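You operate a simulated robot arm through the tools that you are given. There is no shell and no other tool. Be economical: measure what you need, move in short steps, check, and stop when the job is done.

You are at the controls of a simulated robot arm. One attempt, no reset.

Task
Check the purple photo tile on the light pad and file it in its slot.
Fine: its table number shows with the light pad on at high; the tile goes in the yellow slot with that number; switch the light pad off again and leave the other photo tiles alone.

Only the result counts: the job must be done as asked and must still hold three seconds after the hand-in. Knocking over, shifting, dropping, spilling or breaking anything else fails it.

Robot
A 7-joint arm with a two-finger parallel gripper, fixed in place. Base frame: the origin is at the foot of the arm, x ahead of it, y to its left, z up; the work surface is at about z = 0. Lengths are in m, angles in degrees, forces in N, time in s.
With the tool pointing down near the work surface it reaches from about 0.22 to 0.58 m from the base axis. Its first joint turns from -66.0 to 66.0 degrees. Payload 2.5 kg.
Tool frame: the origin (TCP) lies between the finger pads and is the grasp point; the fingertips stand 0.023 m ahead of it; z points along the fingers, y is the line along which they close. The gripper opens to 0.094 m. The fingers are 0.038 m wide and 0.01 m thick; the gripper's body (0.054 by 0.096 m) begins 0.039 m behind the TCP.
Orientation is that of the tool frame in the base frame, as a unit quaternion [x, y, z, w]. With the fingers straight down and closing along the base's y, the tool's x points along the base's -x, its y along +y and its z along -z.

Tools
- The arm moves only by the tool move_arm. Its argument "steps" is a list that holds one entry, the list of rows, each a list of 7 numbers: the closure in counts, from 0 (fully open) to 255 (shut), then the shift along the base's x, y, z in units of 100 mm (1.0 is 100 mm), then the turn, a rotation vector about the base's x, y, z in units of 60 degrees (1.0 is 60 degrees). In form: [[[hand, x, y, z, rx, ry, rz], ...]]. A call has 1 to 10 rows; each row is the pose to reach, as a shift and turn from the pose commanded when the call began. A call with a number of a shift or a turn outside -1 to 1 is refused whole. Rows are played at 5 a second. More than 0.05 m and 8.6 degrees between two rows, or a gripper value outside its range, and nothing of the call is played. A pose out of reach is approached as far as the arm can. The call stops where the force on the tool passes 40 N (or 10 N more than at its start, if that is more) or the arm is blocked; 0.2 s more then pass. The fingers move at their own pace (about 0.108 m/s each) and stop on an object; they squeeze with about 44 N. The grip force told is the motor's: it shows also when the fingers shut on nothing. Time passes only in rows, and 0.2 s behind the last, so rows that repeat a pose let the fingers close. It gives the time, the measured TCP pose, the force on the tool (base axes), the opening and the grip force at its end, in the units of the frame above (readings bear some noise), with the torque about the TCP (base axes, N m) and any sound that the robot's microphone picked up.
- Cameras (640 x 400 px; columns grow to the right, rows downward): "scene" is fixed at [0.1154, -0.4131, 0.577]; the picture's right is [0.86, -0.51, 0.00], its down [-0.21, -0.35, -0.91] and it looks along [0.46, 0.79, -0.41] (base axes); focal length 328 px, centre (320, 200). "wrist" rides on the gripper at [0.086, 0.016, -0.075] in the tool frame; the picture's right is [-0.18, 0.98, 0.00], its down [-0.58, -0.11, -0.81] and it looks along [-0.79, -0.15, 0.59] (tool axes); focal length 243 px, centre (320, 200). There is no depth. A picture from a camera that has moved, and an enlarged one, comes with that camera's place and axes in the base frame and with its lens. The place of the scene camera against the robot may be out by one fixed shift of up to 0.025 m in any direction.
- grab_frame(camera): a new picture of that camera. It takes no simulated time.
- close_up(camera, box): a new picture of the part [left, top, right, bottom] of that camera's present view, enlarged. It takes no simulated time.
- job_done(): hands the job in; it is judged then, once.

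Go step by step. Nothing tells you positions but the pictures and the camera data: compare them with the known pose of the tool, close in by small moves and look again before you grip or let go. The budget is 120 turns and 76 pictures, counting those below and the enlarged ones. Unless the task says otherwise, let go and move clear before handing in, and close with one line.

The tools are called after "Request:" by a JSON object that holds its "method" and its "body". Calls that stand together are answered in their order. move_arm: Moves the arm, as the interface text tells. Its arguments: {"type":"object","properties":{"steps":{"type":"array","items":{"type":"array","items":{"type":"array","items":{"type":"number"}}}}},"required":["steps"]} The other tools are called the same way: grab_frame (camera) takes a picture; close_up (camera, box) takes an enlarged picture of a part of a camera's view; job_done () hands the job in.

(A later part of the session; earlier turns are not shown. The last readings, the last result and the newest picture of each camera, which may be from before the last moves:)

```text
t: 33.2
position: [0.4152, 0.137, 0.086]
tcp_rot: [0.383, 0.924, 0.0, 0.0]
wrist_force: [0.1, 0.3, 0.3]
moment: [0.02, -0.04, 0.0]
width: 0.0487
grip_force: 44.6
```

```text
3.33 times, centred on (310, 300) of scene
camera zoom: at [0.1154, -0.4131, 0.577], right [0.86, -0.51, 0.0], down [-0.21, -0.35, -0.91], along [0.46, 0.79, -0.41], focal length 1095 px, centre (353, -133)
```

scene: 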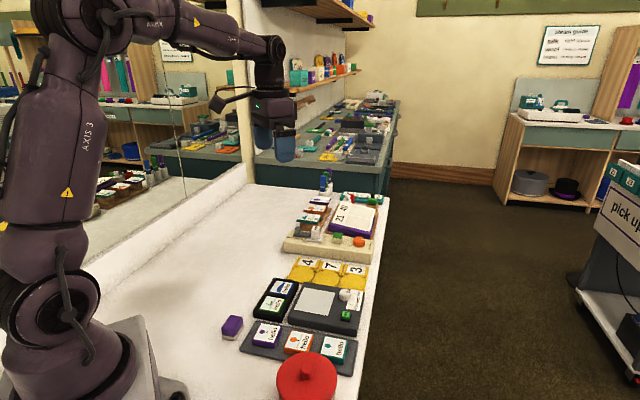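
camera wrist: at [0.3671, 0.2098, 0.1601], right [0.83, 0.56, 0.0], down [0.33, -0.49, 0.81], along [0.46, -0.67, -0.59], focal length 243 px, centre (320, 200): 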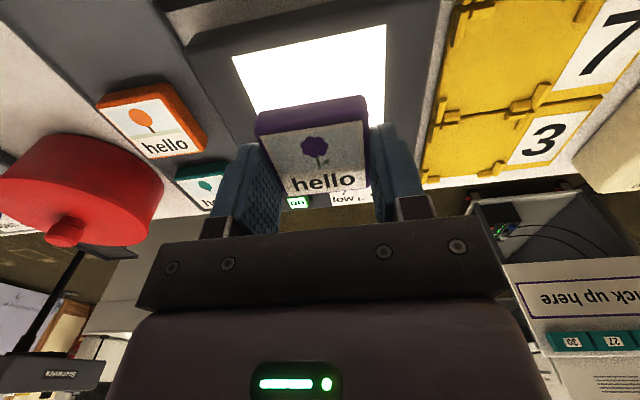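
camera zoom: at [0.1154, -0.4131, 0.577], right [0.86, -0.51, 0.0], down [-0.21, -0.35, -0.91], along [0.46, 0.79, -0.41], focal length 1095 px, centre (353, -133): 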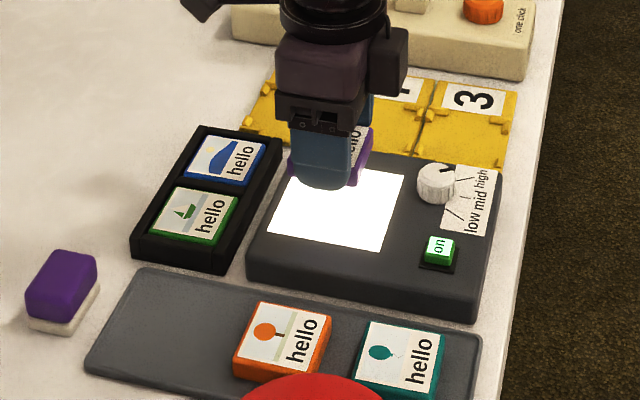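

The tile is over the panel, so I'll lower it slowly.

Request:
{"method": "move_arm", "body": {"steps": [[[200, 0, 0, -0.1, 0, 0, 0], [200, 0, 0, -0.2, 0, 0, 0], [200, 0, 0, -0.26, 0, 0, 0], [200, 0, 0, -0.3, 0, 0, 0]]]}}

Request:
{"method": "close_up", "body": {"camera": "scene", "box": [270, 260, 370, 335]}}

```text
t: 34.2
position: [0.4169, 0.137, 0.0551]
tcp_rot: [0.382, 0.924, 0.0, 0.0]
wrist_force: [0.3, 0.4, -1.2]
moment: [-0.01, 0.0, -0.01]
width: 0.0486
grip_force: 44.6
```

```text
5.33 times, centred on (320, 298) of scene
camera zoom: at [0.1154, -0.4131, 0.577], right [0.86, -0.51, 0.0], down [-0.21, -0.35, -0.91], along [0.46, 0.79, -0.41], focal length 1752 px, centre (320, -320)
```

zoom: 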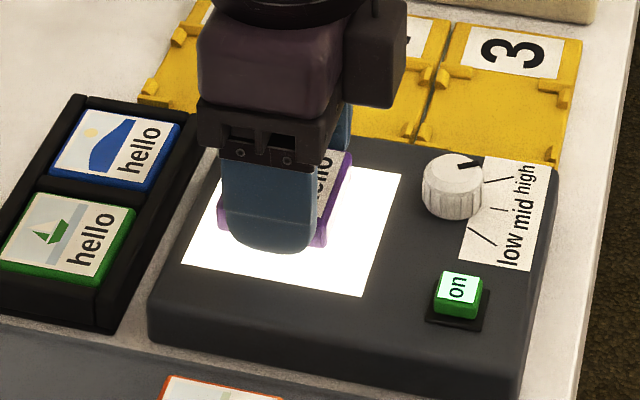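

The tile is close to the surface, so I'll inch down until it touches.

Request:
{"method": "move_arm", "body": {"steps": [[[200, 0.05, -0.05, -0.02, 0, 0, 0], [200, 0.05, -0.05, -0.04, 0, 0, 0]]]}}

Request:
{"method": "move_arm", "body": {"steps": [[[200, 0, 0, -0.015, 0, 0, 0], [200, 0, 0, -0.015, 0, 0, 0]]]}}

```text
t: 34.8
position: [0.4212, 0.1316, 0.0515]
tcp_rot: [0.383, 0.924, 0.001, 0.0]
wrist_force: [0.6, -0.1, -0.2]
moment: [0.0, 0.0, 0.01]
width: 0.0487
grip_force: 44.4
```

```text
t: 35.4
position: [0.4209, 0.1318, 0.0492]
tcp_rot: [0.383, 0.924, 0.0, 0.0]
wrist_force: [-4.3, -1.2, 11.8]
moment: [-0.04, 0.21, 0.0]
width: 0.0485
grip_force: 43.5
```

It made contact at TCP z 0.0495. I'll release, lift, back off and look for the number.

Request:
{"method": "move_arm", "body": {"steps": [[[200, 0, 0, 0.008, 0, 0, 0], [92, 0, 0, 0.008, 0, 0, 0], [92, 0, 0, 0.01, 0, 0, 0], [92, 0, 0, 0.2, 0, 0, 0], [92, 0, 0, 0.5, 0, 0, 0], [92, -0.2, 0.2, 0.8, 0, 0, 0], [92, -0.4, 0.4, 0.9, 0, 0, 0], [92, -0.4, 0.4, 0.9, 0, 0, 0]]]}}

Request:
{"method": "close_up", "body": {"camera": "scene", "box": [270, 260, 370, 335]}}

Request:
{"method": "close_up", "body": {"camera": "wrist", "box": [220, 20, 460, 170]}}

```text
t: 37.2
position: [0.3805, 0.1725, 0.1389]
tcp_rot: [0.382, 0.924, 0.001, 0.0]
wrist_force: [0.9, -0.9, -0.3]
moment: [0.04, -0.01, -0.01]
width: 0.0602
grip_force: 0.0
```

```text
5.33 times, centred on (320, 298) of scene
camera zoom: at [0.1154, -0.413, 0.577], right [0.86, -0.51, 0.0], down [-0.21, -0.35, -0.91], along [0.46, 0.79, -0.41], focal length 1752 px, centre (320, -320)
```

zoom: 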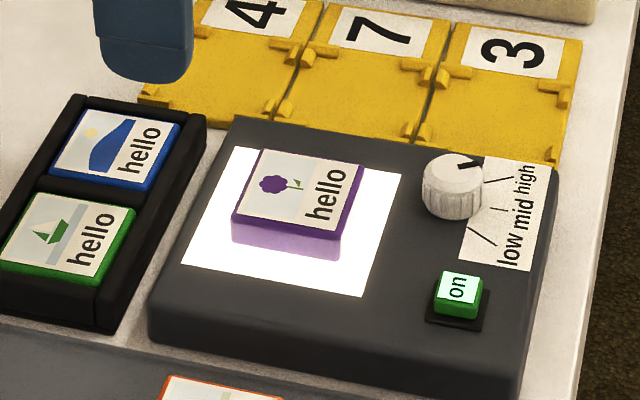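

```text
2.67 times, centred on (340, 95) of wrist
camera zoom: at [0.3316, 0.2455, 0.2131], right [0.83, 0.56, 0.0], down [0.33, -0.49, 0.81], along [0.46, -0.67, -0.59], focal length 647 px, centre (267, 480)
```

zoom: 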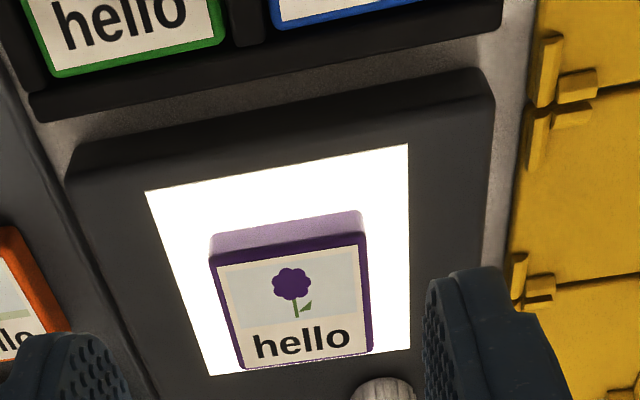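

No number visible yet. I'll enlarge the tile more and check again after a short wait.

Request:
{"method": "move_arm", "body": {"steps": [[[92, -0.15, 0.15, 0.1, 0, 0, 0], [92, -0.15, 0.15, 0.1, 0, 0, 0], [92, -0.15, 0.15, 0.1, 0, 0, 0], [92, -0.15, 0.15, 0.1, 0, 0, 0], [92, -0.15, 0.15, 0.1, 0, 0, 0]]]}}

Request:
{"method": "close_up", "body": {"camera": "scene", "box": [300, 280, 350, 317]}}

Request:
{"method": "close_up", "body": {"camera": "wrist", "box": [280, 40, 420, 180]}}

```text
t: 38.4
position: [0.3666, 0.1871, 0.1485]
tcp_rot: [0.382, 0.924, 0.0, -0.001]
wrist_force: [-1.1, 0.5, 0.3]
moment: [0.05, -0.01, 0.01]
width: 0.0599
grip_force: 0.1
```

```text
10.81 times, centred on (325, 298) of scene
camera zoom: at [0.1154, -0.4131, 0.577], right [0.86, -0.51, 0.0], down [-0.21, -0.35, -0.91], along [0.46, 0.79, -0.41], focal length 3552 px, centre (266, -865)
```

zoom: 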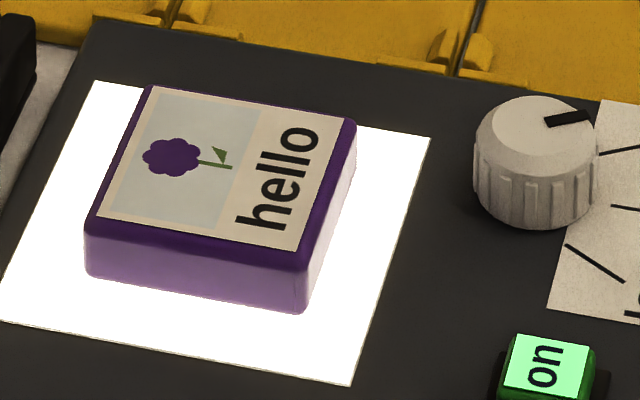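

```text
2.86 times, centred on (350, 110) of wrist
camera zoom: at [0.3167, 0.2599, 0.2225], right [0.83, 0.56, 0.0], down [0.33, -0.49, 0.81], along [0.46, -0.67, -0.59], focal length 693 px, centre (234, 457)
```

zoom: 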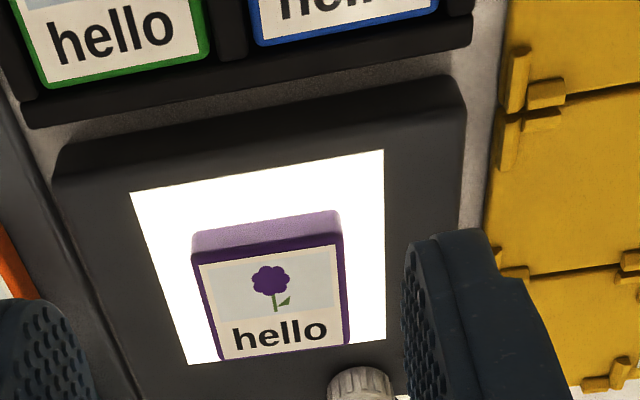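

No number shows at what looks like "high". There's a guide poster on the wall, so I'll read that and the label beside the neighbouring device.

Request:
{"method": "close_up", "body": {"camera": "scene", "box": [530, 20, 610, 70]}}

Request:
{"method": "close_up", "body": {"camera": "scene", "box": [280, 180, 385, 265]}}

```text
8.00 times, centred on (570, 45) of scene
camera zoom: at [0.1154, -0.4131, 0.577], right [0.86, -0.51, 0.0], down [-0.21, -0.35, -0.91], along [0.46, 0.79, -0.41], focal length 2628 px, centre (-1680, 1440)
```

zoom: 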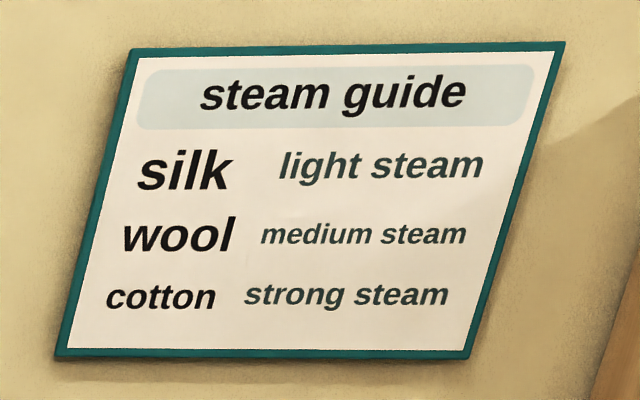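

```text
4.71 times, centred on (332, 222) of scene
camera zoom: at [0.1154, -0.4131, 0.577], right [0.86, -0.51, 0.0], down [-0.21, -0.35, -0.91], along [0.46, 0.79, -0.41], focal length 1546 px, centre (261, 94)
```

zoom: 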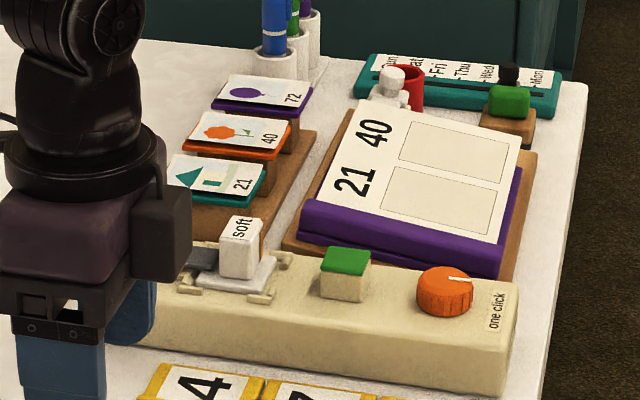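

Those labels belong to other stations. I'll look at the tile face at higher magnification in both cameras for a faint number.

Request:
{"method": "close_up", "body": {"camera": "wrist", "box": [330, 105, 410, 170]}}

Request:
{"method": "close_up", "body": {"camera": "scene", "box": [305, 285, 337, 310]}}

```text
6.15 times, centred on (370, 138) of wrist
camera zoom: at [0.3167, 0.2599, 0.2225], right [0.83, 0.56, 0.0], down [0.33, -0.49, 0.81], along [0.46, -0.67, -0.59], focal length 1493 px, centre (12, 585)
```

zoom: 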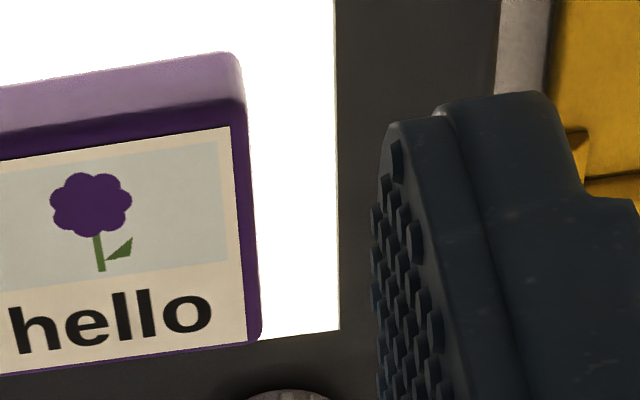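

```text
16.00 times, centred on (321, 298) of scene
camera zoom: at [0.1154, -0.4131, 0.577], right [0.86, -0.51, 0.0], down [-0.21, -0.35, -0.91], along [0.46, 0.79, -0.41], focal length 5257 px, centre (304, -1360)
```

zoom: 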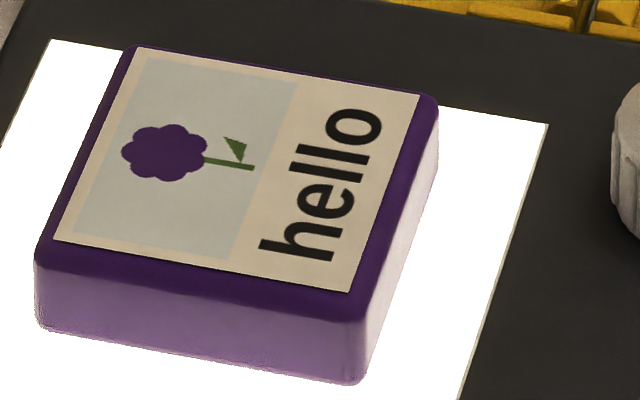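

There is still no number, and the tile is well centred, so the knob may be just short of the "high" position. I'll go back to the knob, re-grip and turn it a little further.

Request:
{"method": "move_arm", "body": {"steps": [[[110, 0.25, -0.1, 0.1, 0, 0, 0.1], [110, 0.5, -0.25, 0.1, 0, 0, 0.2], [110, 0.75, -0.45, 0.1, 0, 0, 0.3], [110, 0.95, -0.65, 0, 0, 0, 0.4], [110, 1.0, -0.75, -0.2, 0, 0, 0.5], [110, 1.0, -0.75, -0.3, 0, 0, 0.5]]]}}

Request:
{"method": "move_arm", "body": {"steps": [[[110, 0.16, -0.02, -0.1, 0, 0, 0], [110, 0.16, -0.02, -0.15, 0, 0, 0], [110, 0.16, -0.02, -0.15, 0, 0, 0]]]}}

Request:
{"method": "grab_frame", "body": {"camera": "wrist"}}

```text
t: 39.8
position: [0.4645, 0.1121, 0.1193]
tcp_rot: [0.129, 0.992, 0.0, 0.0]
wrist_force: [-1.5, 0.4, 0.6]
moment: [-0.02, 0.0, 0.02]
width: 0.0536
grip_force: 0.1
```

```text
t: 40.6
position: [0.4812, 0.1091, 0.1049]
tcp_rot: [0.13, 0.991, 0.0, 0.0]
wrist_force: [-0.1, -0.4, -0.6]
moment: [-0.01, -0.01, -0.03]
width: 0.0536
grip_force: 0.0
```

```text
26 pictures are left
camera wrist: at [0.4027, 0.148, 0.179], right [0.43, 0.9, 0.0], down [0.53, -0.26, 0.81], along [0.73, -0.35, -0.59], focal length 243 px, centre (320, 200)
```

wrist: 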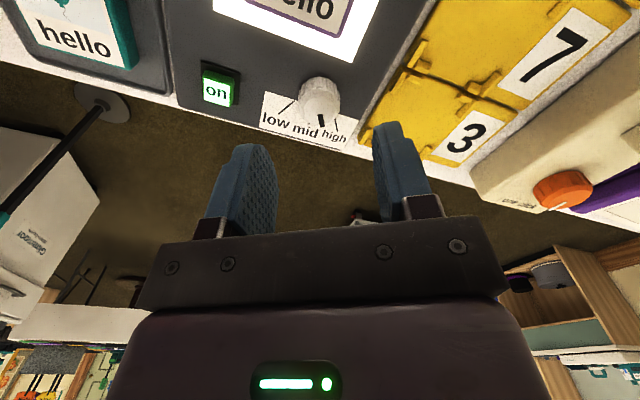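

The pointer looks a few degrees short of the high line from here. I'll grip the knob and turn it about 8° more.

Request:
{"method": "move_arm", "body": {"steps": [[[110, 0, 0, -0.2, 0, 0, 0], [110, 0, 0, -0.4, 0, 0, 0], [110, 0, 0, -0.51, 0, 0, 0], [200, 0, 0, -0.51, 0, 0, 0], [200, 0, 0, -0.51, 0, 0, 0], [200, 0, 0, -0.51, 0, 0, 0]]]}}

Request:
{"method": "move_arm", "body": {"steps": [[[200, 0, 0, 0, 0, 0, 0.05], [200, 0, 0, 0, 0, 0, 0.1], [200, 0, 0, 0, 0, 0, 0.14], [200, 0, 0, 0, 0, 0, 0.14]]]}}

Request:
{"method": "close_up", "body": {"camera": "scene", "box": [290, 270, 370, 330]}}

```text
t: 42.0
position: [0.4807, 0.1075, 0.0556]
tcp_rot: [0.131, 0.991, -0.002, 0.0]
wrist_force: [-3.4, -13.1, 3.1]
moment: [-0.21, 0.35, -0.04]
width: 0.0256
grip_force: 44.8
```

```text
t: 43.0
position: [0.4813, 0.1075, 0.054]
tcp_rot: [0.059, 0.998, -0.001, 0.001]
wrist_force: [-5.3, -19.6, 10.7]
moment: [-0.42, -0.08, -0.1]
width: 0.0252
grip_force: 45.3
```

```text
6.67 times, centred on (330, 300) of scene
camera zoom: at [0.1154, -0.4131, 0.577], right [0.86, -0.51, 0.0], down [-0.21, -0.35, -0.91], along [0.46, 0.79, -0.41], focal length 2190 px, centre (253, -467)
```

zoom: 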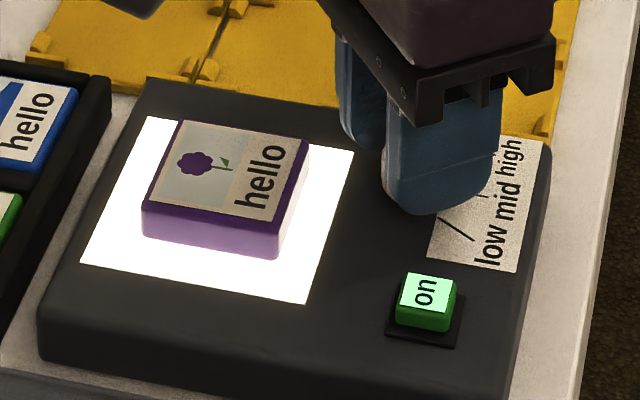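

No number yet. I'll release, lift and check where the pointer settled.

Request:
{"method": "move_arm", "body": {"steps": [[[110, 0, 0, 0, 0, 0, 0], [110, 0, 0, 0, 0, 0, 0], [110, 0, 0, 0.3, 0, 0, 0], [110, 0, 0, 0.7, 0, 0, 0], [110, -0.3, 0.2, 1.0, 0, 0, 0], [110, -0.3, 0.2, 1.0, 0, 0, 0]]]}}

Request:
{"method": "close_up", "body": {"camera": "scene", "box": [305, 275, 369, 315]}}

Request:
{"method": "close_up", "body": {"camera": "wrist", "box": [200, 0, 440, 150]}}

```text
t: 44.4
position: [0.4498, 0.1309, 0.1539]
tcp_rot: [0.057, 0.998, 0.0, -0.001]
wrist_force: [0.0, 0.5, -0.5]
moment: [-0.01, 0.0, 0.04]
width: 0.0538
grip_force: 0.0
```

```text
10.00 times, centred on (337, 295) of scene
camera zoom: at [0.1154, -0.4131, 0.577], right [0.86, -0.51, 0.0], down [-0.21, -0.35, -0.91], along [0.46, 0.79, -0.41], focal length 3285 px, centre (150, -750)
```

zoom: 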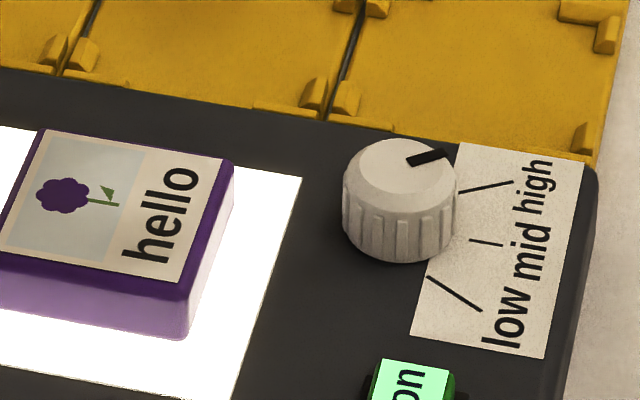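

```text
2.67 times, centred on (320, 75) of wrist
camera zoom: at [0.3663, 0.1576, 0.2284], right [0.3, 0.96, 0.0], down [0.56, -0.18, 0.81], along [0.77, -0.24, -0.59], focal length 647 px, centre (320, 533)
```

zoom: 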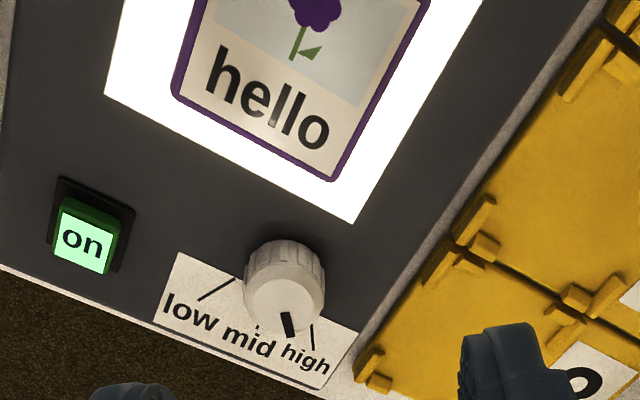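

The pointer is now about 4° past the high line, so the level is high either way. I'll move the hand well clear of the pad, wait a couple of seconds and look again.

Request:
{"method": "move_arm", "body": {"steps": [[[110, -0.3, 0.1, 0.3, 0, 0, 0], [110, -0.6, 0.2, 0.6, 0, 0, 0], [110, -0.9, 0.4, 0.8, 0, 0, 0], [110, -0.9, 0.4, 0.8, 0, 0, 0], [110, -0.9, 0.4, 0.8, 0, 0, 0], [110, -0.9, 0.4, 0.8, 0, 0, 0], [110, -0.9, 0.4, 0.8, 0, 0, 0], [110, -0.9, 0.4, 0.8, 0, 0, 0], [110, -0.9, 0.4, 0.8, 0, 0, 0], [110, -0.9, 0.4, 0.8, 0, 0, 0]]]}}

Request:
{"method": "close_up", "body": {"camera": "scene", "box": [285, 265, 365, 325]}}

Request:
{"method": "grab_frame", "body": {"camera": "wrist"}}

```text
t: 46.6
position: [0.3618, 0.1677, 0.2333]
tcp_rot: [0.058, 0.998, 0.001, -0.001]
wrist_force: [-1.0, 0.3, -0.1]
moment: [0.02, -0.02, 0.0]
width: 0.0536
grip_force: 0.1
```

```text
6.67 times, centred on (325, 295) of scene
camera zoom: at [0.1154, -0.4131, 0.577], right [0.86, -0.51, 0.0], down [-0.21, -0.35, -0.91], along [0.46, 0.79, -0.41], focal length 2190 px, centre (287, -433)
```

zoom: 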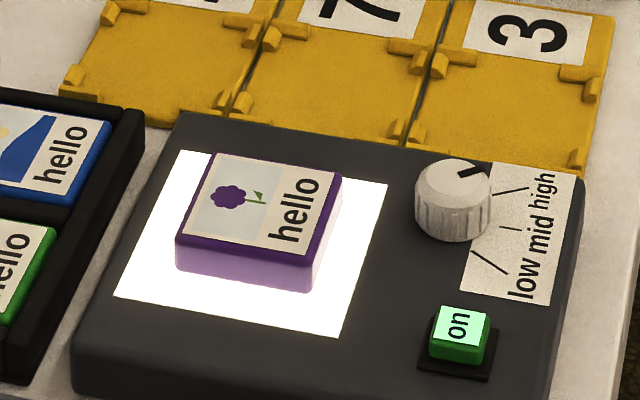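

```text
21 pictures are left
camera wrist: at [0.2786, 0.195, 0.3077], right [0.3, 0.96, 0.0], down [0.56, -0.18, 0.81], along [0.77, -0.24, -0.59], focal length 243 px, centre (320, 200)
```

wrist: 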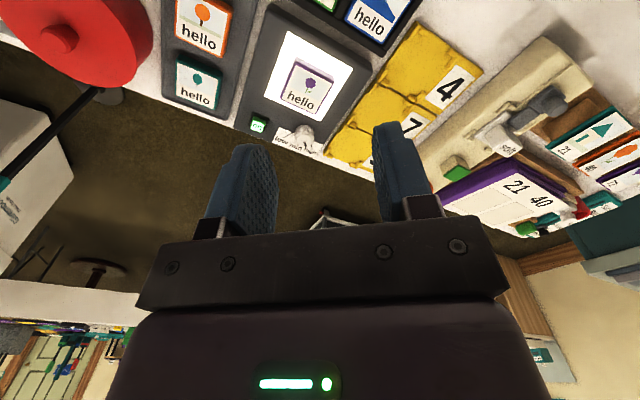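

Still nothing, with the tile well centred and the knob at high. I switched the pad on while it was at mid, so it may have latched that level. I'll switch it off and on again with the knob at high.

Request:
{"method": "move_arm", "body": {"steps": [[[255, 0.1, -0.15, 0, 0, 0, -0.13], [255, 0.25, -0.3, -0.1, 0, 0, -0.26], [255, 0.4, -0.5, -0.3, 0, 0, -0.39], [255, 0.6, -0.7, -0.5, 0, 0, -0.52], [255, 0.8, -0.9, -0.7, 0, 0, -0.637], [255, 0.877, -1.0, -0.9, 0, 0, -0.637], [255, 0.877, -1.0, -1.0, 0, 0, -0.637], [255, 0.877, -1.0, -1.0, 0, 0, -0.637]]]}}

```text
t: 48.4
position: [0.4491, 0.0698, 0.1337]
tcp_rot: [0.382, 0.924, -0.001, 0.0]
wrist_force: [-0.5, -0.7, 0.3]
moment: [-0.02, 0.01, -0.01]
width: 0.0
grip_force: 42.4
```

I'll move over the button and press.

Request:
{"method": "move_arm", "body": {"steps": [[[255, 0, -0.165, 0, 0, 0, 0], [255, 0, -0.165, -0.4, 0, 0, 0], [255, 0, -0.165, -0.65, 0, 0, 0], [255, 0, -0.165, -0.74, 0, 0, 0], [255, 0, -0.165, -0.77, 0, 0, 0], [255, 0, -0.165, -0.8, 0, 0, 0]]]}}

```text
t: 49.8
position: [0.4491, 0.0523, 0.0542]
tcp_rot: [0.381, 0.925, 0.0, 0.0]
wrist_force: [-0.8, -0.7, 1.7]
moment: [-0.01, 0.04, 0.03]
width: 0.0001
grip_force: 42.2
heard: click
```

It clicked. I'll lift clear of the button and check that the pad is off.

Request:
{"method": "move_arm", "body": {"steps": [[[255, 0, 0, 0.15, 0, 0, 0], [255, 0, 0, 0.3, 0, 0, 0], [255, 0, 0, 0.3, 0, 0, 0]]]}}

Request:
{"method": "close_up", "body": {"camera": "scene", "box": [285, 265, 365, 325]}}

```text
t: 50.6
position: [0.4478, 0.0537, 0.0836]
tcp_rot: [0.381, 0.925, 0.001, 0.0]
wrist_force: [0.1, -0.2, -0.1]
moment: [-0.02, 0.02, 0.0]
width: 0.0
grip_force: 42.9
```

```text
6.67 times, centred on (325, 295) of scene
camera zoom: at [0.1154, -0.4131, 0.577], right [0.86, -0.51, 0.0], down [-0.21, -0.35, -0.91], along [0.46, 0.79, -0.41], focal length 2190 px, centre (287, -433)
```

zoom: 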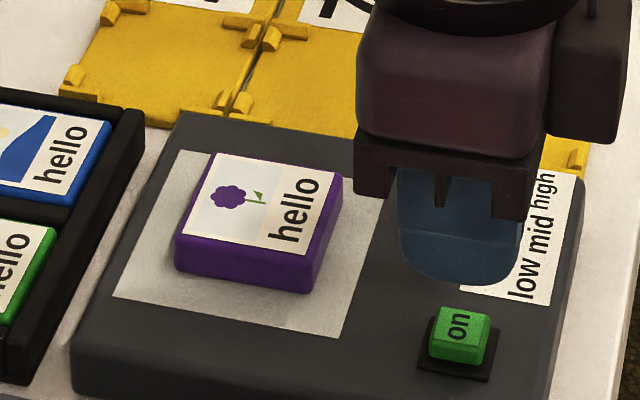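

The pad toggles off properly. I'll press once more to switch it on at high.

Request:
{"method": "move_arm", "body": {"steps": [[[255, 0.01, 0, -0.2, 0, 0, 0], [255, 0.01, 0, -0.25, 0, 0, 0], [255, 0.01, 0, -0.28, 0, 0, 0], [255, 0.01, 0, -0.3, 0, 0, 0]]]}}

Request:
{"method": "move_arm", "body": {"steps": [[[255, 0, 0, 0.15, 0, 0, 0], [255, 0, 0, 0.4, 0, 0, 0], [255, 0, 0, 0.8, 0, 0, 0], [255, 0, 0, 0.8, 0, 0, 0]]]}}

Request:
{"method": "close_up", "body": {"camera": "scene", "box": [285, 265, 365, 325]}}

```text
t: 51.6
position: [0.449, 0.0527, 0.0527]
tcp_rot: [0.381, 0.924, -0.001, 0.001]
wrist_force: [1.4, -0.1, 1.3]
moment: [0.0, 0.01, 0.01]
width: 0.0002
grip_force: 42.5
heard: click
```

```text
t: 52.6
position: [0.4482, 0.0534, 0.136]
tcp_rot: [0.381, 0.924, 0.001, 0.0]
wrist_force: [0.0, -0.2, 0.2]
moment: [0.0, 0.04, -0.02]
width: 0.0
grip_force: 42.4
```

```text
6.67 times, centred on (325, 295) of scene
camera zoom: at [0.1154, -0.4131, 0.577], right [0.86, -0.51, 0.0], down [-0.21, -0.35, -0.91], along [0.46, 0.79, -0.41], focal length 2190 px, centre (287, -433)
```

zoom: 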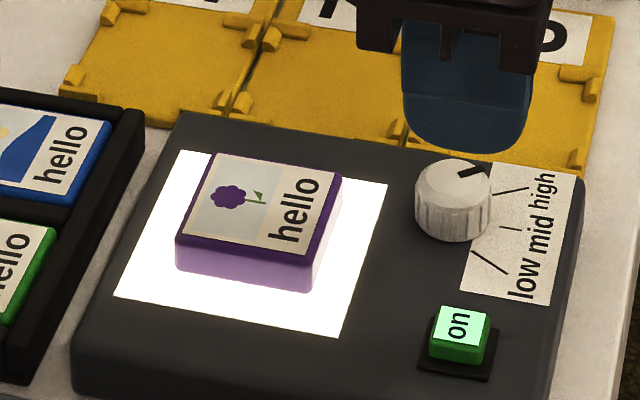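

Power is back on but there's still no number. In the earlier shot taken while I was gripping the knob, the tile face looked different. So I'll re-grip the knob, bring it back onto the high line and take a close shot with the hand still there.

Request:
{"method": "move_arm", "body": {"steps": [[[110, 0.05, 0.1, 0.05, 0, 0, 0.13], [110, 0.1, 0.25, 0.05, 0, 0, 0.26], [110, 0.2, 0.4, 0, 0, 0, 0.39], [110, 0.3, 0.5, -0.1, 0, 0, 0.52], [110, 0.335, 0.55, -0.3, 0, 0, 0.637], [110, 0.335, 0.55, -0.5, 0, 0, 0.637], [110, 0.335, 0.55, -0.7, 0, 0, 0.637], [110, 0.335, 0.55, -0.82, 0, 0, 0.637], [200, 0.335, 0.55, -0.82, 0, 0, 0.637], [200, 0.335, 0.55, -0.82, 0, 0, 0.637]]]}}

Request:
{"method": "move_arm", "body": {"steps": [[[200, 0, -0.01, 0, 0, 0, 0], [200, 0, -0.01, 0, 0, 0, -0.05], [200, 0, -0.01, 0, 0, 0, -0.09], [200, 0, -0.01, 0, 0, 0, -0.09]]]}}

Request:
{"method": "close_up", "body": {"camera": "scene", "box": [305, 285, 337, 310]}}

```text
t: 54.8
position: [0.4838, 0.1084, 0.0511]
tcp_rot: [0.058, 0.998, -0.001, 0.0]
wrist_force: [-1.9, -4.0, 2.3]
moment: [-0.11, 0.08, 0.0]
width: 0.0256
grip_force: 45.4
```

```text
t: 55.8
position: [0.4856, 0.1078, 0.0529]
tcp_rot: [0.105, 0.994, 0.0, 0.0]
wrist_force: [2.4, -2.7, 2.1]
moment: [0.19, 0.74, -0.02]
width: 0.0255
grip_force: 44.8
```

```text
16.00 times, centred on (321, 298) of scene
camera zoom: at [0.1154, -0.4131, 0.577], right [0.86, -0.51, 0.0], down [-0.21, -0.35, -0.91], along [0.46, 0.79, -0.41], focal length 5257 px, centre (304, -1360)
```

zoom: 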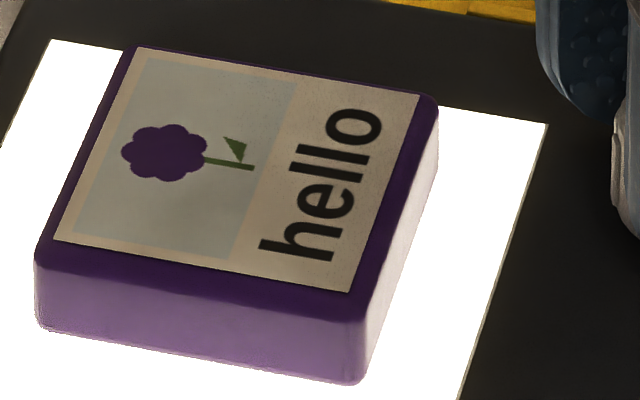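

It's only the hand's shadow. Next I'll release the knob, pick the tile up again and show its underside and hidden sides to the scene camera.

Request:
{"method": "move_arm", "body": {"steps": [[[110, 0, 0, 0, 0, 0, 0], [110, 0, 0, 0, 0, 0, 0], [110, 0, 0, 0.3, 0, 0, 0], [110, 0, 0, 0.6, 0, 0, 0], [110, -0.1, 0.05, 0.7, 0, 0, -0.13], [92, -0.25, 0.1, 0.7, 0, 0, -0.26], [92, -0.45, 0.15, 0.7, 0, 0, -0.39], [92, -0.6, 0.2, 0.7, 0, 0, -0.47], [92, -0.637, 0.235, 0.6, 0, 0, -0.547], [92, -0.637, 0.235, 0.5, 0, 0, -0.547]]]}}

Request:
{"method": "grab_frame", "body": {"camera": "wrist"}}

```text
t: 58.0
position: [0.4195, 0.1303, 0.1013]
tcp_rot: [0.382, 0.924, 0.0, -0.001]
wrist_force: [-0.1, -0.5, 0.5]
moment: [0.01, -0.02, 0.0]
width: 0.0603
grip_force: 0.1
```

```text
17 pictures are left
camera wrist: at [0.3697, 0.2041, 0.1755], right [0.82, 0.57, 0.0], down [0.33, -0.49, 0.81], along [0.46, -0.66, -0.59], focal length 243 px, centre (320, 200)
```

wrist: 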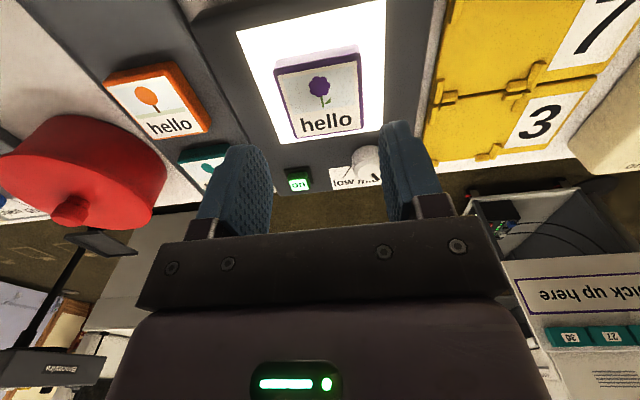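

I'm centred over the tile, so I'll go down, grip and lift.

Request:
{"method": "move_arm", "body": {"steps": [[[92, 0.01, 0.01, -0.2, 0, 0, 0], [92, 0.01, 0.01, -0.4, 0, 0, 0], [92, 0.01, 0.01, -0.5, 0, 0, 0], [200, 0.01, 0.01, -0.5, 0, 0, 0], [200, 0.01, 0.01, -0.5, 0, 0, 0], [200, 0.01, 0.01, -0.5, 0, 0, 0], [200, 0.01, 0.01, -0.5, 0, 0, 0]]]}}

Request:
{"method": "move_arm", "body": {"steps": [[[200, 0, 0, 0.1, 0, 0, 0], [200, 0, 0, 0.2, 0, 0, 0], [200, -0.05, 0, 0.35, 0, 0, 0], [200, -0.1, 0, 0.5, 0, 0, 0], [200, -0.15, 0, 0.65, 0, 0, 0], [200, -0.2, 0, 0.8, 0, 0, 0], [200, -0.25, 0, 1.0, 0, 0, 0], [200, -0.3, 0, 1.0, 0, 0, 0]]]}}

```text
t: 59.6
position: [0.4215, 0.1322, 0.0518]
tcp_rot: [0.381, 0.924, 0.0, 0.0]
wrist_force: [1.2, -0.2, 2.0]
moment: [0.05, 0.03, -0.05]
width: 0.0484
grip_force: 44.3
```

```text
t: 61.4
position: [0.3905, 0.131, 0.1523]
tcp_rot: [0.383, 0.924, 0.001, 0.0]
wrist_force: [0.1, 1.1, -0.1]
moment: [0.03, -0.01, 0.03]
width: 0.0486
grip_force: 43.8
```

The tile is held at 48.6 mm. I'll raise it and tilt the hand so the underside faces outward.

Request:
{"method": "move_arm", "body": {"steps": [[[200, 0, 0, 0.1, -0.099, -0.099, 0], [200, 0, 0, 0.25, -0.198, -0.198, 0], [200, 0, 0, 0.4, -0.297, -0.297, 0], [200, 0, 0, 0.55, -0.396, -0.396, 0], [200, 0, 0, 0.7, -0.495, -0.495, 0], [200, 0, 0, 0.8, -0.594, -0.594, 0], [200, 0, 0, 0.9, -0.693, -0.693, 0], [200, 0, 0, 1.0, -0.792, -0.792, 0], [200, 0, 0, 1.0, -0.891, -0.891, 0], [200, 0, 0, 1.0, -0.99, -0.99, 0]]]}}

```text
t: 63.6
position: [0.3911, 0.1318, 0.2517]
tcp_rot: [0.283, 0.687, -0.256, 0.619]
wrist_force: [1.1, 0.0, -0.6]
moment: [0.0, 0.05, 0.01]
width: 0.0489
grip_force: 43.8
```

Now I'll yaw toward the scene camera and look at the underside.

Request:
{"method": "move_arm", "body": {"steps": [[[200, 0, 0, 0, 0, 0, -0.14], [200, 0, 0, 0, 0, 0, -0.28], [200, 0, 0, 0, 0, 0, -0.42], [200, 0, 0, 0, 0, 0, -0.56], [200, 0, 0, 0, 0, 0, -0.7], [200, 0, 0, 0, 0, 0, -0.75]]]}}

Request:
{"method": "grab_frame", "body": {"camera": "scene"}}

```text
t: 65.0
position: [0.3906, 0.1321, 0.251]
tcp_rot: [0.525, 0.526, -0.474, 0.472]
wrist_force: [0.2, -0.4, -0.5]
moment: [0.03, 0.0, 0.04]
width: 0.0485
grip_force: 44.7
```

```text
16 pictures are left
```

scene: 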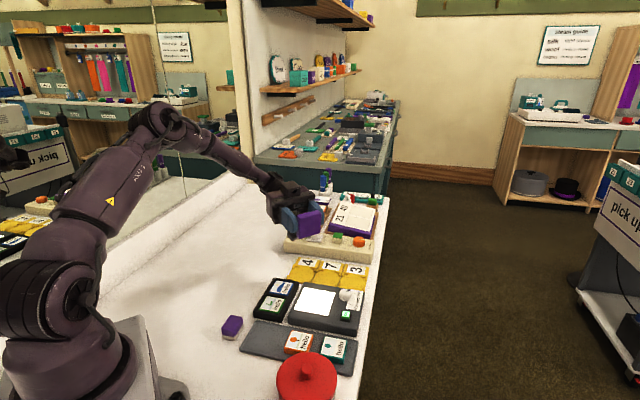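

Request:
{"method": "close_up", "body": {"camera": "scene", "box": [285, 195, 335, 245]}}

```text
8.00 times, centred on (310, 220) of scene
camera zoom: at [0.1154, -0.4131, 0.577], right [0.86, -0.51, 0.0], down [-0.21, -0.35, -0.91], along [0.46, 0.79, -0.41], focal length 2628 px, centre (400, 40)
```

zoom: 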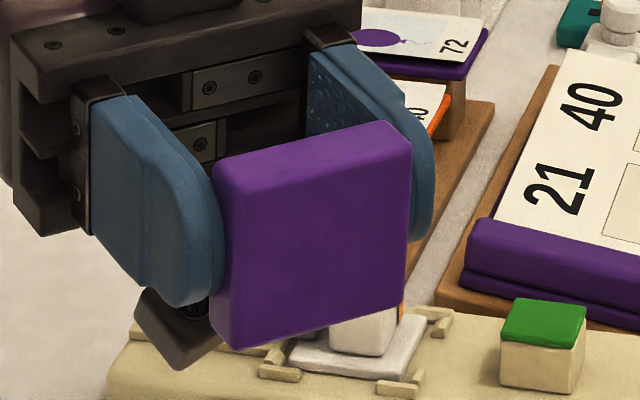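

The underside is blank. Re-working the geometry, the tick lines meet about 14 mm behind the knob centre. The high tick actually sits about 45° round from mid, so the knob at 30–38° was short. I'll put the tile back on the panel and turn the knob to 45°.

Request:
{"method": "move_arm", "body": {"steps": [[[200, 0, 0, 0, 0, 0, 0.14], [200, 0, 0, 0, 0, 0, 0.28], [200, 0, 0, 0, 0, 0, 0.42], [200, 0, 0, 0, 0, 0, 0.56], [200, 0, 0, 0, 0, 0, 0.7], [200, 0, 0, 0, 0, 0, 0.75], [200, 0, 0, 0, 0, 0, 0.75]]]}}

Request:
{"method": "move_arm", "body": {"steps": [[[200, 0, 0, 0, 0.099, 0.099, 0], [200, 0, 0, 0, 0.198, 0.198, 0], [200, 0, 0, 0, 0.297, 0.297, 0], [200, 0, 0, -0.1, 0.396, 0.396, 0], [200, 0, 0, -0.2, 0.495, 0.495, 0], [200, 0, 0, -0.35, 0.594, 0.594, 0], [200, 0, 0, -0.5, 0.693, 0.693, 0], [200, 0, 0, -0.65, 0.792, 0.792, 0], [200, 0, 0, -0.8, 0.891, 0.891, 0], [200, 0, 0, -0.9, 0.99, 0.99, 0]]]}}

```text
t: 66.6
position: [0.3905, 0.1323, 0.2526]
tcp_rot: [0.283, 0.687, -0.256, 0.618]
wrist_force: [-0.7, 0.9, -0.7]
moment: [0.02, 0.05, 0.0]
width: 0.0485
grip_force: 44.1
```

```text
t: 68.8
position: [0.3916, 0.1325, 0.1616]
tcp_rot: [0.381, 0.925, 0.001, -0.001]
wrist_force: [-0.3, -0.4, -0.6]
moment: [0.0, -0.05, 0.0]
width: 0.0487
grip_force: 43.7
```

The hand is upright again. I'll move back above the panel and down.

Request:
{"method": "move_arm", "body": {"steps": [[[200, 0.1, 0, -0.1, 0, 0, 0], [200, 0.2, 0, -0.3, 0, 0, 0], [200, 0.285, 0.005, -0.5, 0, 0, 0], [200, 0.285, 0.005, -0.7, 0, 0, 0], [200, 0.285, 0.005, -0.9, 0, 0, 0], [200, 0.285, 0.005, -1.0, 0, 0, 0]]]}}

Request:
{"method": "move_arm", "body": {"steps": [[[200, 0, 0, -0.05, 0, 0, 0], [200, 0, 0, -0.09, 0, 0, 0], [200, 0, 0, -0.105, 0, 0, 0]]]}}

```text
t: 70.2
position: [0.4204, 0.1321, 0.0608]
tcp_rot: [0.38, 0.925, -0.001, 0.0]
wrist_force: [0.1, -0.3, -0.3]
moment: [-0.01, 0.0, 0.01]
width: 0.0488
grip_force: 44.0
```

```text
t: 71.0
position: [0.4194, 0.132, 0.053]
tcp_rot: [0.382, 0.924, 0.001, 0.0]
wrist_force: [-3.8, 0.0, 15.3]
moment: [0.29, 0.02, 0.11]
width: 0.049
grip_force: 44.0
```

The tile is down. I'll release, lift, move to the knob and grip it.

Request:
{"method": "move_arm", "body": {"steps": [[[200, 0, 0, 0.01, 0, 0, 0], [92, 0, 0, 0.01, 0, 0, 0], [92, 0, 0, 0.01, 0, 0, 0], [92, 0, 0, 0.3, 0, 0, 0], [92, 0, 0, 0.6, 0, 0, 0], [110, 0.2, -0.1, 0.7, 0, 0, 0.14], [110, 0.4, -0.15, 0.7, 0, 0, 0.28], [110, 0.55, -0.2, 0.7, 0, 0, 0.42], [110, 0.635, -0.24, 0.6, 0, 0, 0.55], [110, 0.635, -0.24, 0.5, 0, 0, 0.55]]]}}

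Request:
{"method": "move_arm", "body": {"steps": [[[110, 0, 0, -0.2, 0, 0, 0], [110, 0, 0, -0.4, 0, 0, 0], [110, 0, 0, -0.5, 0, 0, 0], [200, 0, 0, -0.5, 0, 0, 0], [200, 0, 0, -0.5, 0, 0, 0], [200, 0, 0, -0.5, 0, 0, 0]]]}}

Request:
{"method": "move_arm", "body": {"steps": [[[200, 0, 0, 0, 0, 0, 0.05], [200, 0, 0, 0, 0, 0, 0.1], [200, 0, 0, 0, 0, 0, 0.16], [200, 0, 0, 0, 0, 0, 0.21], [200, 0, 0, 0, 0, 0, 0.21]]]}}

Request:
{"method": "close_up", "body": {"camera": "scene", "box": [290, 270, 370, 330]}}

```text
t: 73.2
position: [0.4837, 0.1081, 0.1015]
tcp_rot: [0.102, 0.995, 0.0, 0.0]
wrist_force: [0.6, 0.1, -0.3]
moment: [0.05, 0.01, 0.05]
width: 0.0536
grip_force: 0.1
```

```text
t: 74.6
position: [0.4816, 0.1073, 0.0512]
tcp_rot: [0.104, 0.995, 0.0, -0.001]
wrist_force: [-1.5, -1.6, 2.4]
moment: [-0.06, 0.09, 0.02]
width: 0.0255
grip_force: 44.7
```

```text
t: 75.8
position: [0.4832, 0.1076, 0.0525]
tcp_rot: [-0.007, 1.0, 0.0, 0.0]
wrist_force: [-4.5, -6.3, 7.2]
moment: [-0.17, 0.05, -0.01]
width: 0.0255
grip_force: 44.4
```

```text
6.67 times, centred on (330, 300) of scene
camera zoom: at [0.1154, -0.4131, 0.577], right [0.86, -0.51, 0.0], down [-0.21, -0.35, -0.91], along [0.46, 0.79, -0.41], focal length 2190 px, centre (253, -467)
```

zoom: 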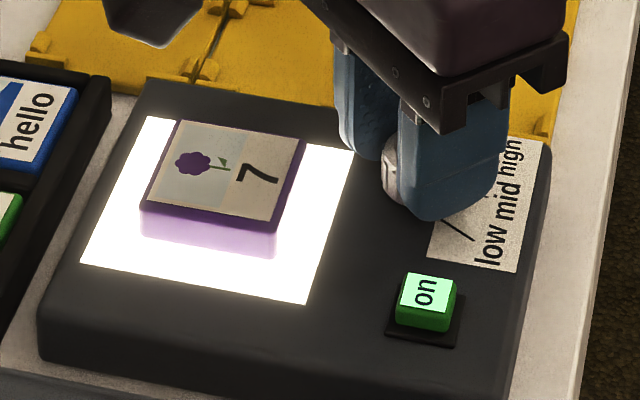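

The number is 7. I'll release the knob, lift, go back over the tile and grip it a little higher than before so the fingers stay clear of the slot clips.

Request:
{"method": "move_arm", "body": {"steps": [[[110, 0, 0, 0, 0, 0, 0], [110, 0, 0, 0, 0, 0, 0], [110, 0, 0, 0.3, 0, 0, 0], [110, 0, 0, 0.6, 0, 0, 0], [110, -0.1, 0.05, 0.7, 0, 0, -0.14], [92, -0.25, 0.1, 0.7, 0, 0, -0.28], [92, -0.4, 0.15, 0.7, 0, 0, -0.42], [92, -0.55, 0.2, 0.7, 0, 0, -0.56], [92, -0.63, 0.245, 0.6, 0, 0, -0.7], [92, -0.63, 0.245, 0.5, 0, 0, -0.76]]]}}

Request:
{"method": "grab_frame", "body": {"camera": "wrist"}}

```text
t: 78.0
position: [0.4203, 0.133, 0.0994]
tcp_rot: [0.383, 0.924, -0.001, 0.0]
wrist_force: [-0.1, 0.9, -0.8]
moment: [0.0, 0.04, -0.03]
width: 0.06
grip_force: 0.1
```

```text
13 pictures are left
camera wrist: at [0.3702, 0.2059, 0.1742], right [0.83, 0.56, 0.0], down [0.33, -0.49, 0.81], along [0.46, -0.67, -0.59], focal length 243 px, centre (320, 200)
```

wrist: 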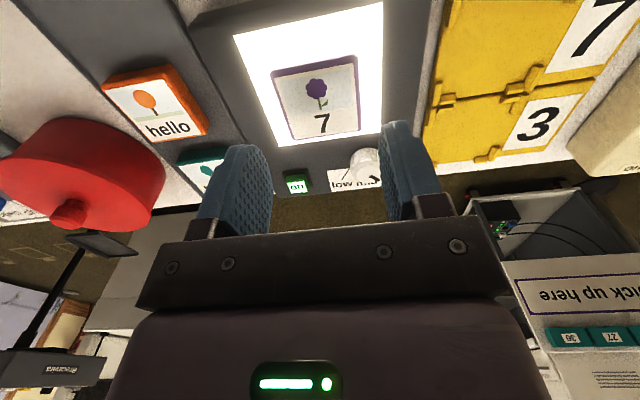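

The wrist view also reads 7. I'll lower, grip and lift gently.

Request:
{"method": "move_arm", "body": {"steps": [[[92, 0, 0, -0.2, 0, 0, 0], [92, 0, 0, -0.4, 0, 0, 0], [92, 0, 0, -0.465, 0, 0, 0], [220, 0, 0, -0.465, 0, 0, 0], [220, 0, 0, -0.465, 0, 0, 0], [220, 0, 0, -0.465, 0, 0, 0], [220, 0, 0, -0.44, 0, 0, 0], [220, 0, 0, -0.4, 0, 0, 0], [220, 0, 0, -0.35, 0, 0, 0]]]}}

Request:
{"method": "move_arm", "body": {"steps": [[[220, 0, 0, 0.08, 0, 0, 0], [220, 0, 0, 0.16, 0, 0, 0], [220, 0, 0, 0.25, 0, 0, 0], [220, 0, 0, 0.35, 0, 0, 0], [220, 0.08, 0.08, 0.4, 0, 0, 0], [220, 0.16, 0.16, 0.4, 0, 0, 0], [220, 0.24, 0.24, 0.4, 0, 0, 0], [220, 0.24, 0.24, 0.4, 0, 0, 0]]]}}

Request:
{"method": "close_up", "body": {"camera": "scene", "box": [280, 250, 376, 322]}}

Request:
{"method": "grab_frame", "body": {"camera": "wrist"}}

```text
t: 80.0
position: [0.4192, 0.1337, 0.0657]
tcp_rot: [0.381, 0.924, 0.001, 0.0]
wrist_force: [-0.3, -0.8, 0.2]
moment: [0.0, 0.02, -0.02]
width: 0.0491
grip_force: 44.4
```

```text
t: 81.8
position: [0.4437, 0.1569, 0.1057]
tcp_rot: [0.382, 0.924, 0.0, 0.001]
wrist_force: [0.4, -0.1, 0.2]
moment: [-0.04, -0.01, 0.0]
width: 0.0485
grip_force: 43.9
```

```text
5.56 times, centred on (328, 286) of scene
camera zoom: at [0.1154, -0.413, 0.577], right [0.86, -0.51, 0.0], down [-0.21, -0.35, -0.91], along [0.46, 0.79, -0.41], focal length 1825 px, centre (276, -278)
```

zoom: 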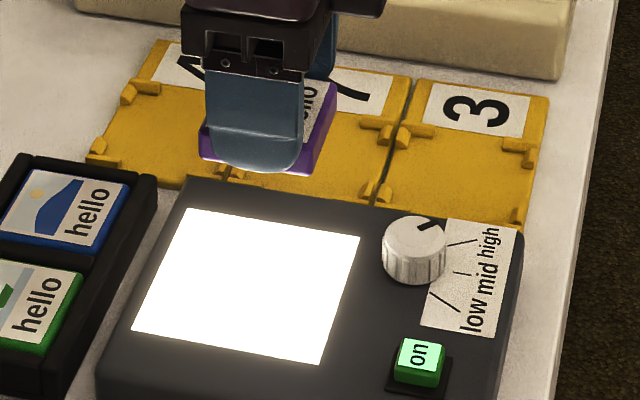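

```text
11 pictures are left
camera wrist: at [0.3936, 0.2302, 0.1801], right [0.82, 0.57, 0.0], down [0.34, -0.49, 0.81], along [0.46, -0.66, -0.59], focal length 243 px, centre (320, 200)
```

wrist: 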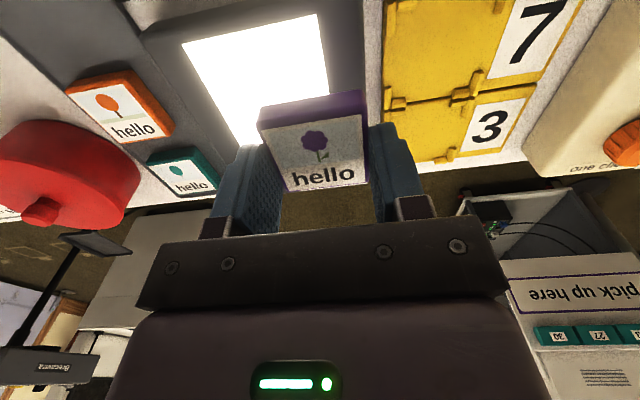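

The tile is secure and number 7's pocket centre is about (0.499, 0.216). I'll move above it, staying high, and check alignment.

Request:
{"method": "move_arm", "body": {"steps": [[[220, 0.13, 0.14, 0, 0, 0, 0], [220, 0.27, 0.28, 0, 0, 0, 0], [220, 0.41, 0.44, 0, 0, 0, 0], [220, 0.553, 0.591, 0, 0, 0, 0], [220, 0.553, 0.591, -0.1, 0, 0, 0], [220, 0.553, 0.591, -0.2, 0, 0, 0], [220, 0.553, 0.591, -0.2, 0, 0, 0]]]}}

Request:
{"method": "close_up", "body": {"camera": "wrist", "box": [200, 40, 456, 200]}}

Request:
{"method": "close_up", "body": {"camera": "scene", "box": [285, 240, 375, 300]}}

```text
t: 83.4
position: [0.5003, 0.2152, 0.0871]
tcp_rot: [0.381, 0.924, 0.0, 0.0]
wrist_force: [0.0, 0.7, -0.4]
moment: [0.0, 0.02, 0.01]
width: 0.0487
grip_force: 44.0
```

```text
2.50 times, centred on (328, 120) of wrist
camera zoom: at [0.4505, 0.289, 0.1613], right [0.82, 0.57, 0.0], down [0.34, -0.49, 0.81], along [0.46, -0.66, -0.59], focal length 606 px, centre (300, 400)
```

zoom: 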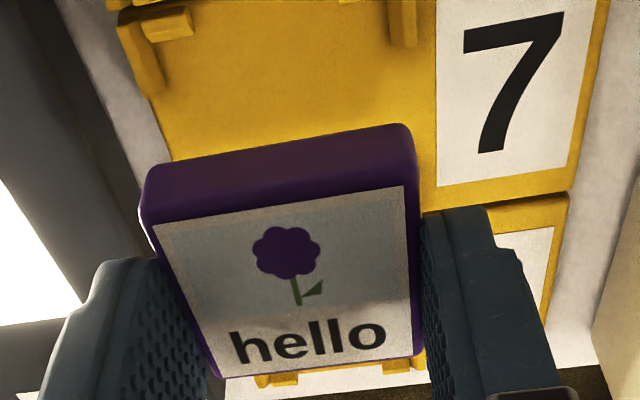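

```text
6.67 times, centred on (330, 270) of scene
camera zoom: at [0.1154, -0.4131, 0.577], right [0.86, -0.51, 0.0], down [-0.21, -0.35, -0.91], along [0.46, 0.79, -0.41], focal length 2190 px, centre (253, -267)
```

zoom: 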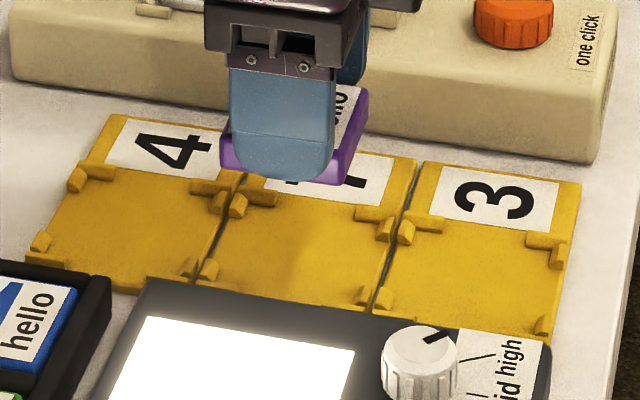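

The tile is a few mm off the pocket centre, so I'll shift by about -4 mm in y, go partway down and check.

Request:
{"method": "move_arm", "body": {"steps": [[[220, 0, -0.04, 0, 0, 0, 0], [220, 0, -0.04, -0.15, 0, 0, 0], [220, 0, -0.04, -0.3, 0, 0, 0], [220, 0, -0.04, -0.37, 0, 0, 0], [220, 0, -0.04, -0.37, 0, 0, 0]]]}}

Request:
{"method": "close_up", "body": {"camera": "scene", "box": [300, 245, 364, 293]}}

Request:
{"method": "close_up", "body": {"camera": "wrist", "box": [200, 40, 456, 200]}}

```text
t: 84.6
position: [0.499, 0.2118, 0.0486]
tcp_rot: [0.381, 0.924, 0.0, 0.0]
wrist_force: [-0.3, -0.6, 0.3]
moment: [-0.04, -0.03, 0.02]
width: 0.0487
grip_force: 44.4
```

```text
8.33 times, centred on (332, 269) of scene
camera zoom: at [0.1154, -0.4131, 0.577], right [0.86, -0.51, 0.0], down [-0.21, -0.35, -0.91], along [0.46, 0.79, -0.41], focal length 2738 px, centre (220, -375)
```

zoom: 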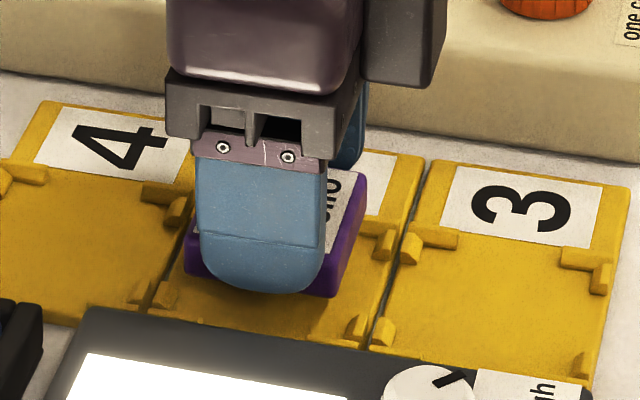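

```text
2.50 times, centred on (328, 120) of wrist
camera zoom: at [0.4504, 0.2855, 0.1231], right [0.82, 0.57, 0.0], down [0.34, -0.49, 0.81], along [0.46, -0.66, -0.59], focal length 606 px, centre (300, 400)
```

zoom: 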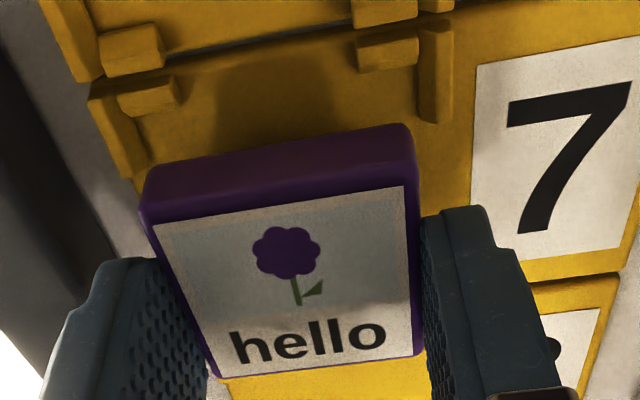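

Alignment is good: the pocket centre is about u 0.200, v 0.504, within 1–2 mm of the tile. I'll lower it into the pocket carefully.

Request:
{"method": "move_arm", "body": {"steps": [[[220, 0.005, 0.005, -0.05, 0, 0, 0], [220, 0.005, 0.005, -0.09, 0, 0, 0], [220, 0.005, 0.005, -0.115, 0, 0, 0], [220, 0.005, 0.005, -0.13, 0, 0, 0]]]}}

```text
t: 85.6
position: [0.4991, 0.2116, 0.0357]
tcp_rot: [0.382, 0.924, 0.001, 0.0]
wrist_force: [-0.8, 0.3, 0.5]
moment: [0.05, 0.01, 0.01]
width: 0.0488
grip_force: 44.3
```

Request:
{"method": "move_arm", "body": {"steps": [[[220, 0, 0, -0.02, 0, 0, 0], [220, 0, 0, -0.02, 0, 0, 0]]]}}

Request:
{"method": "close_up", "body": {"camera": "wrist", "box": [200, 40, 456, 200]}}

```text
t: 86.2
position: [0.4997, 0.212, 0.0352]
tcp_rot: [0.382, 0.924, 0.0, 0.001]
wrist_force: [-5.5, -2.4, 18.0]
moment: [-0.09, 0.29, 0.01]
width: 0.0489
grip_force: 44.2
```

```text
2.50 times, centred on (328, 120) of wrist
camera zoom: at [0.4508, 0.2858, 0.11], right [0.82, 0.57, 0.0], down [0.33, -0.49, 0.81], along [0.46, -0.66, -0.59], focal length 606 px, centre (300, 400)
```

zoom: 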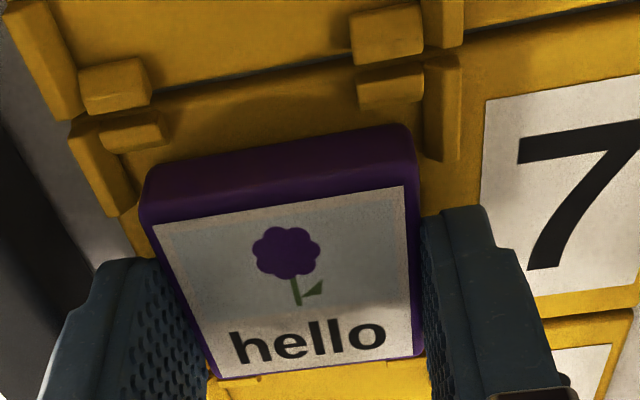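

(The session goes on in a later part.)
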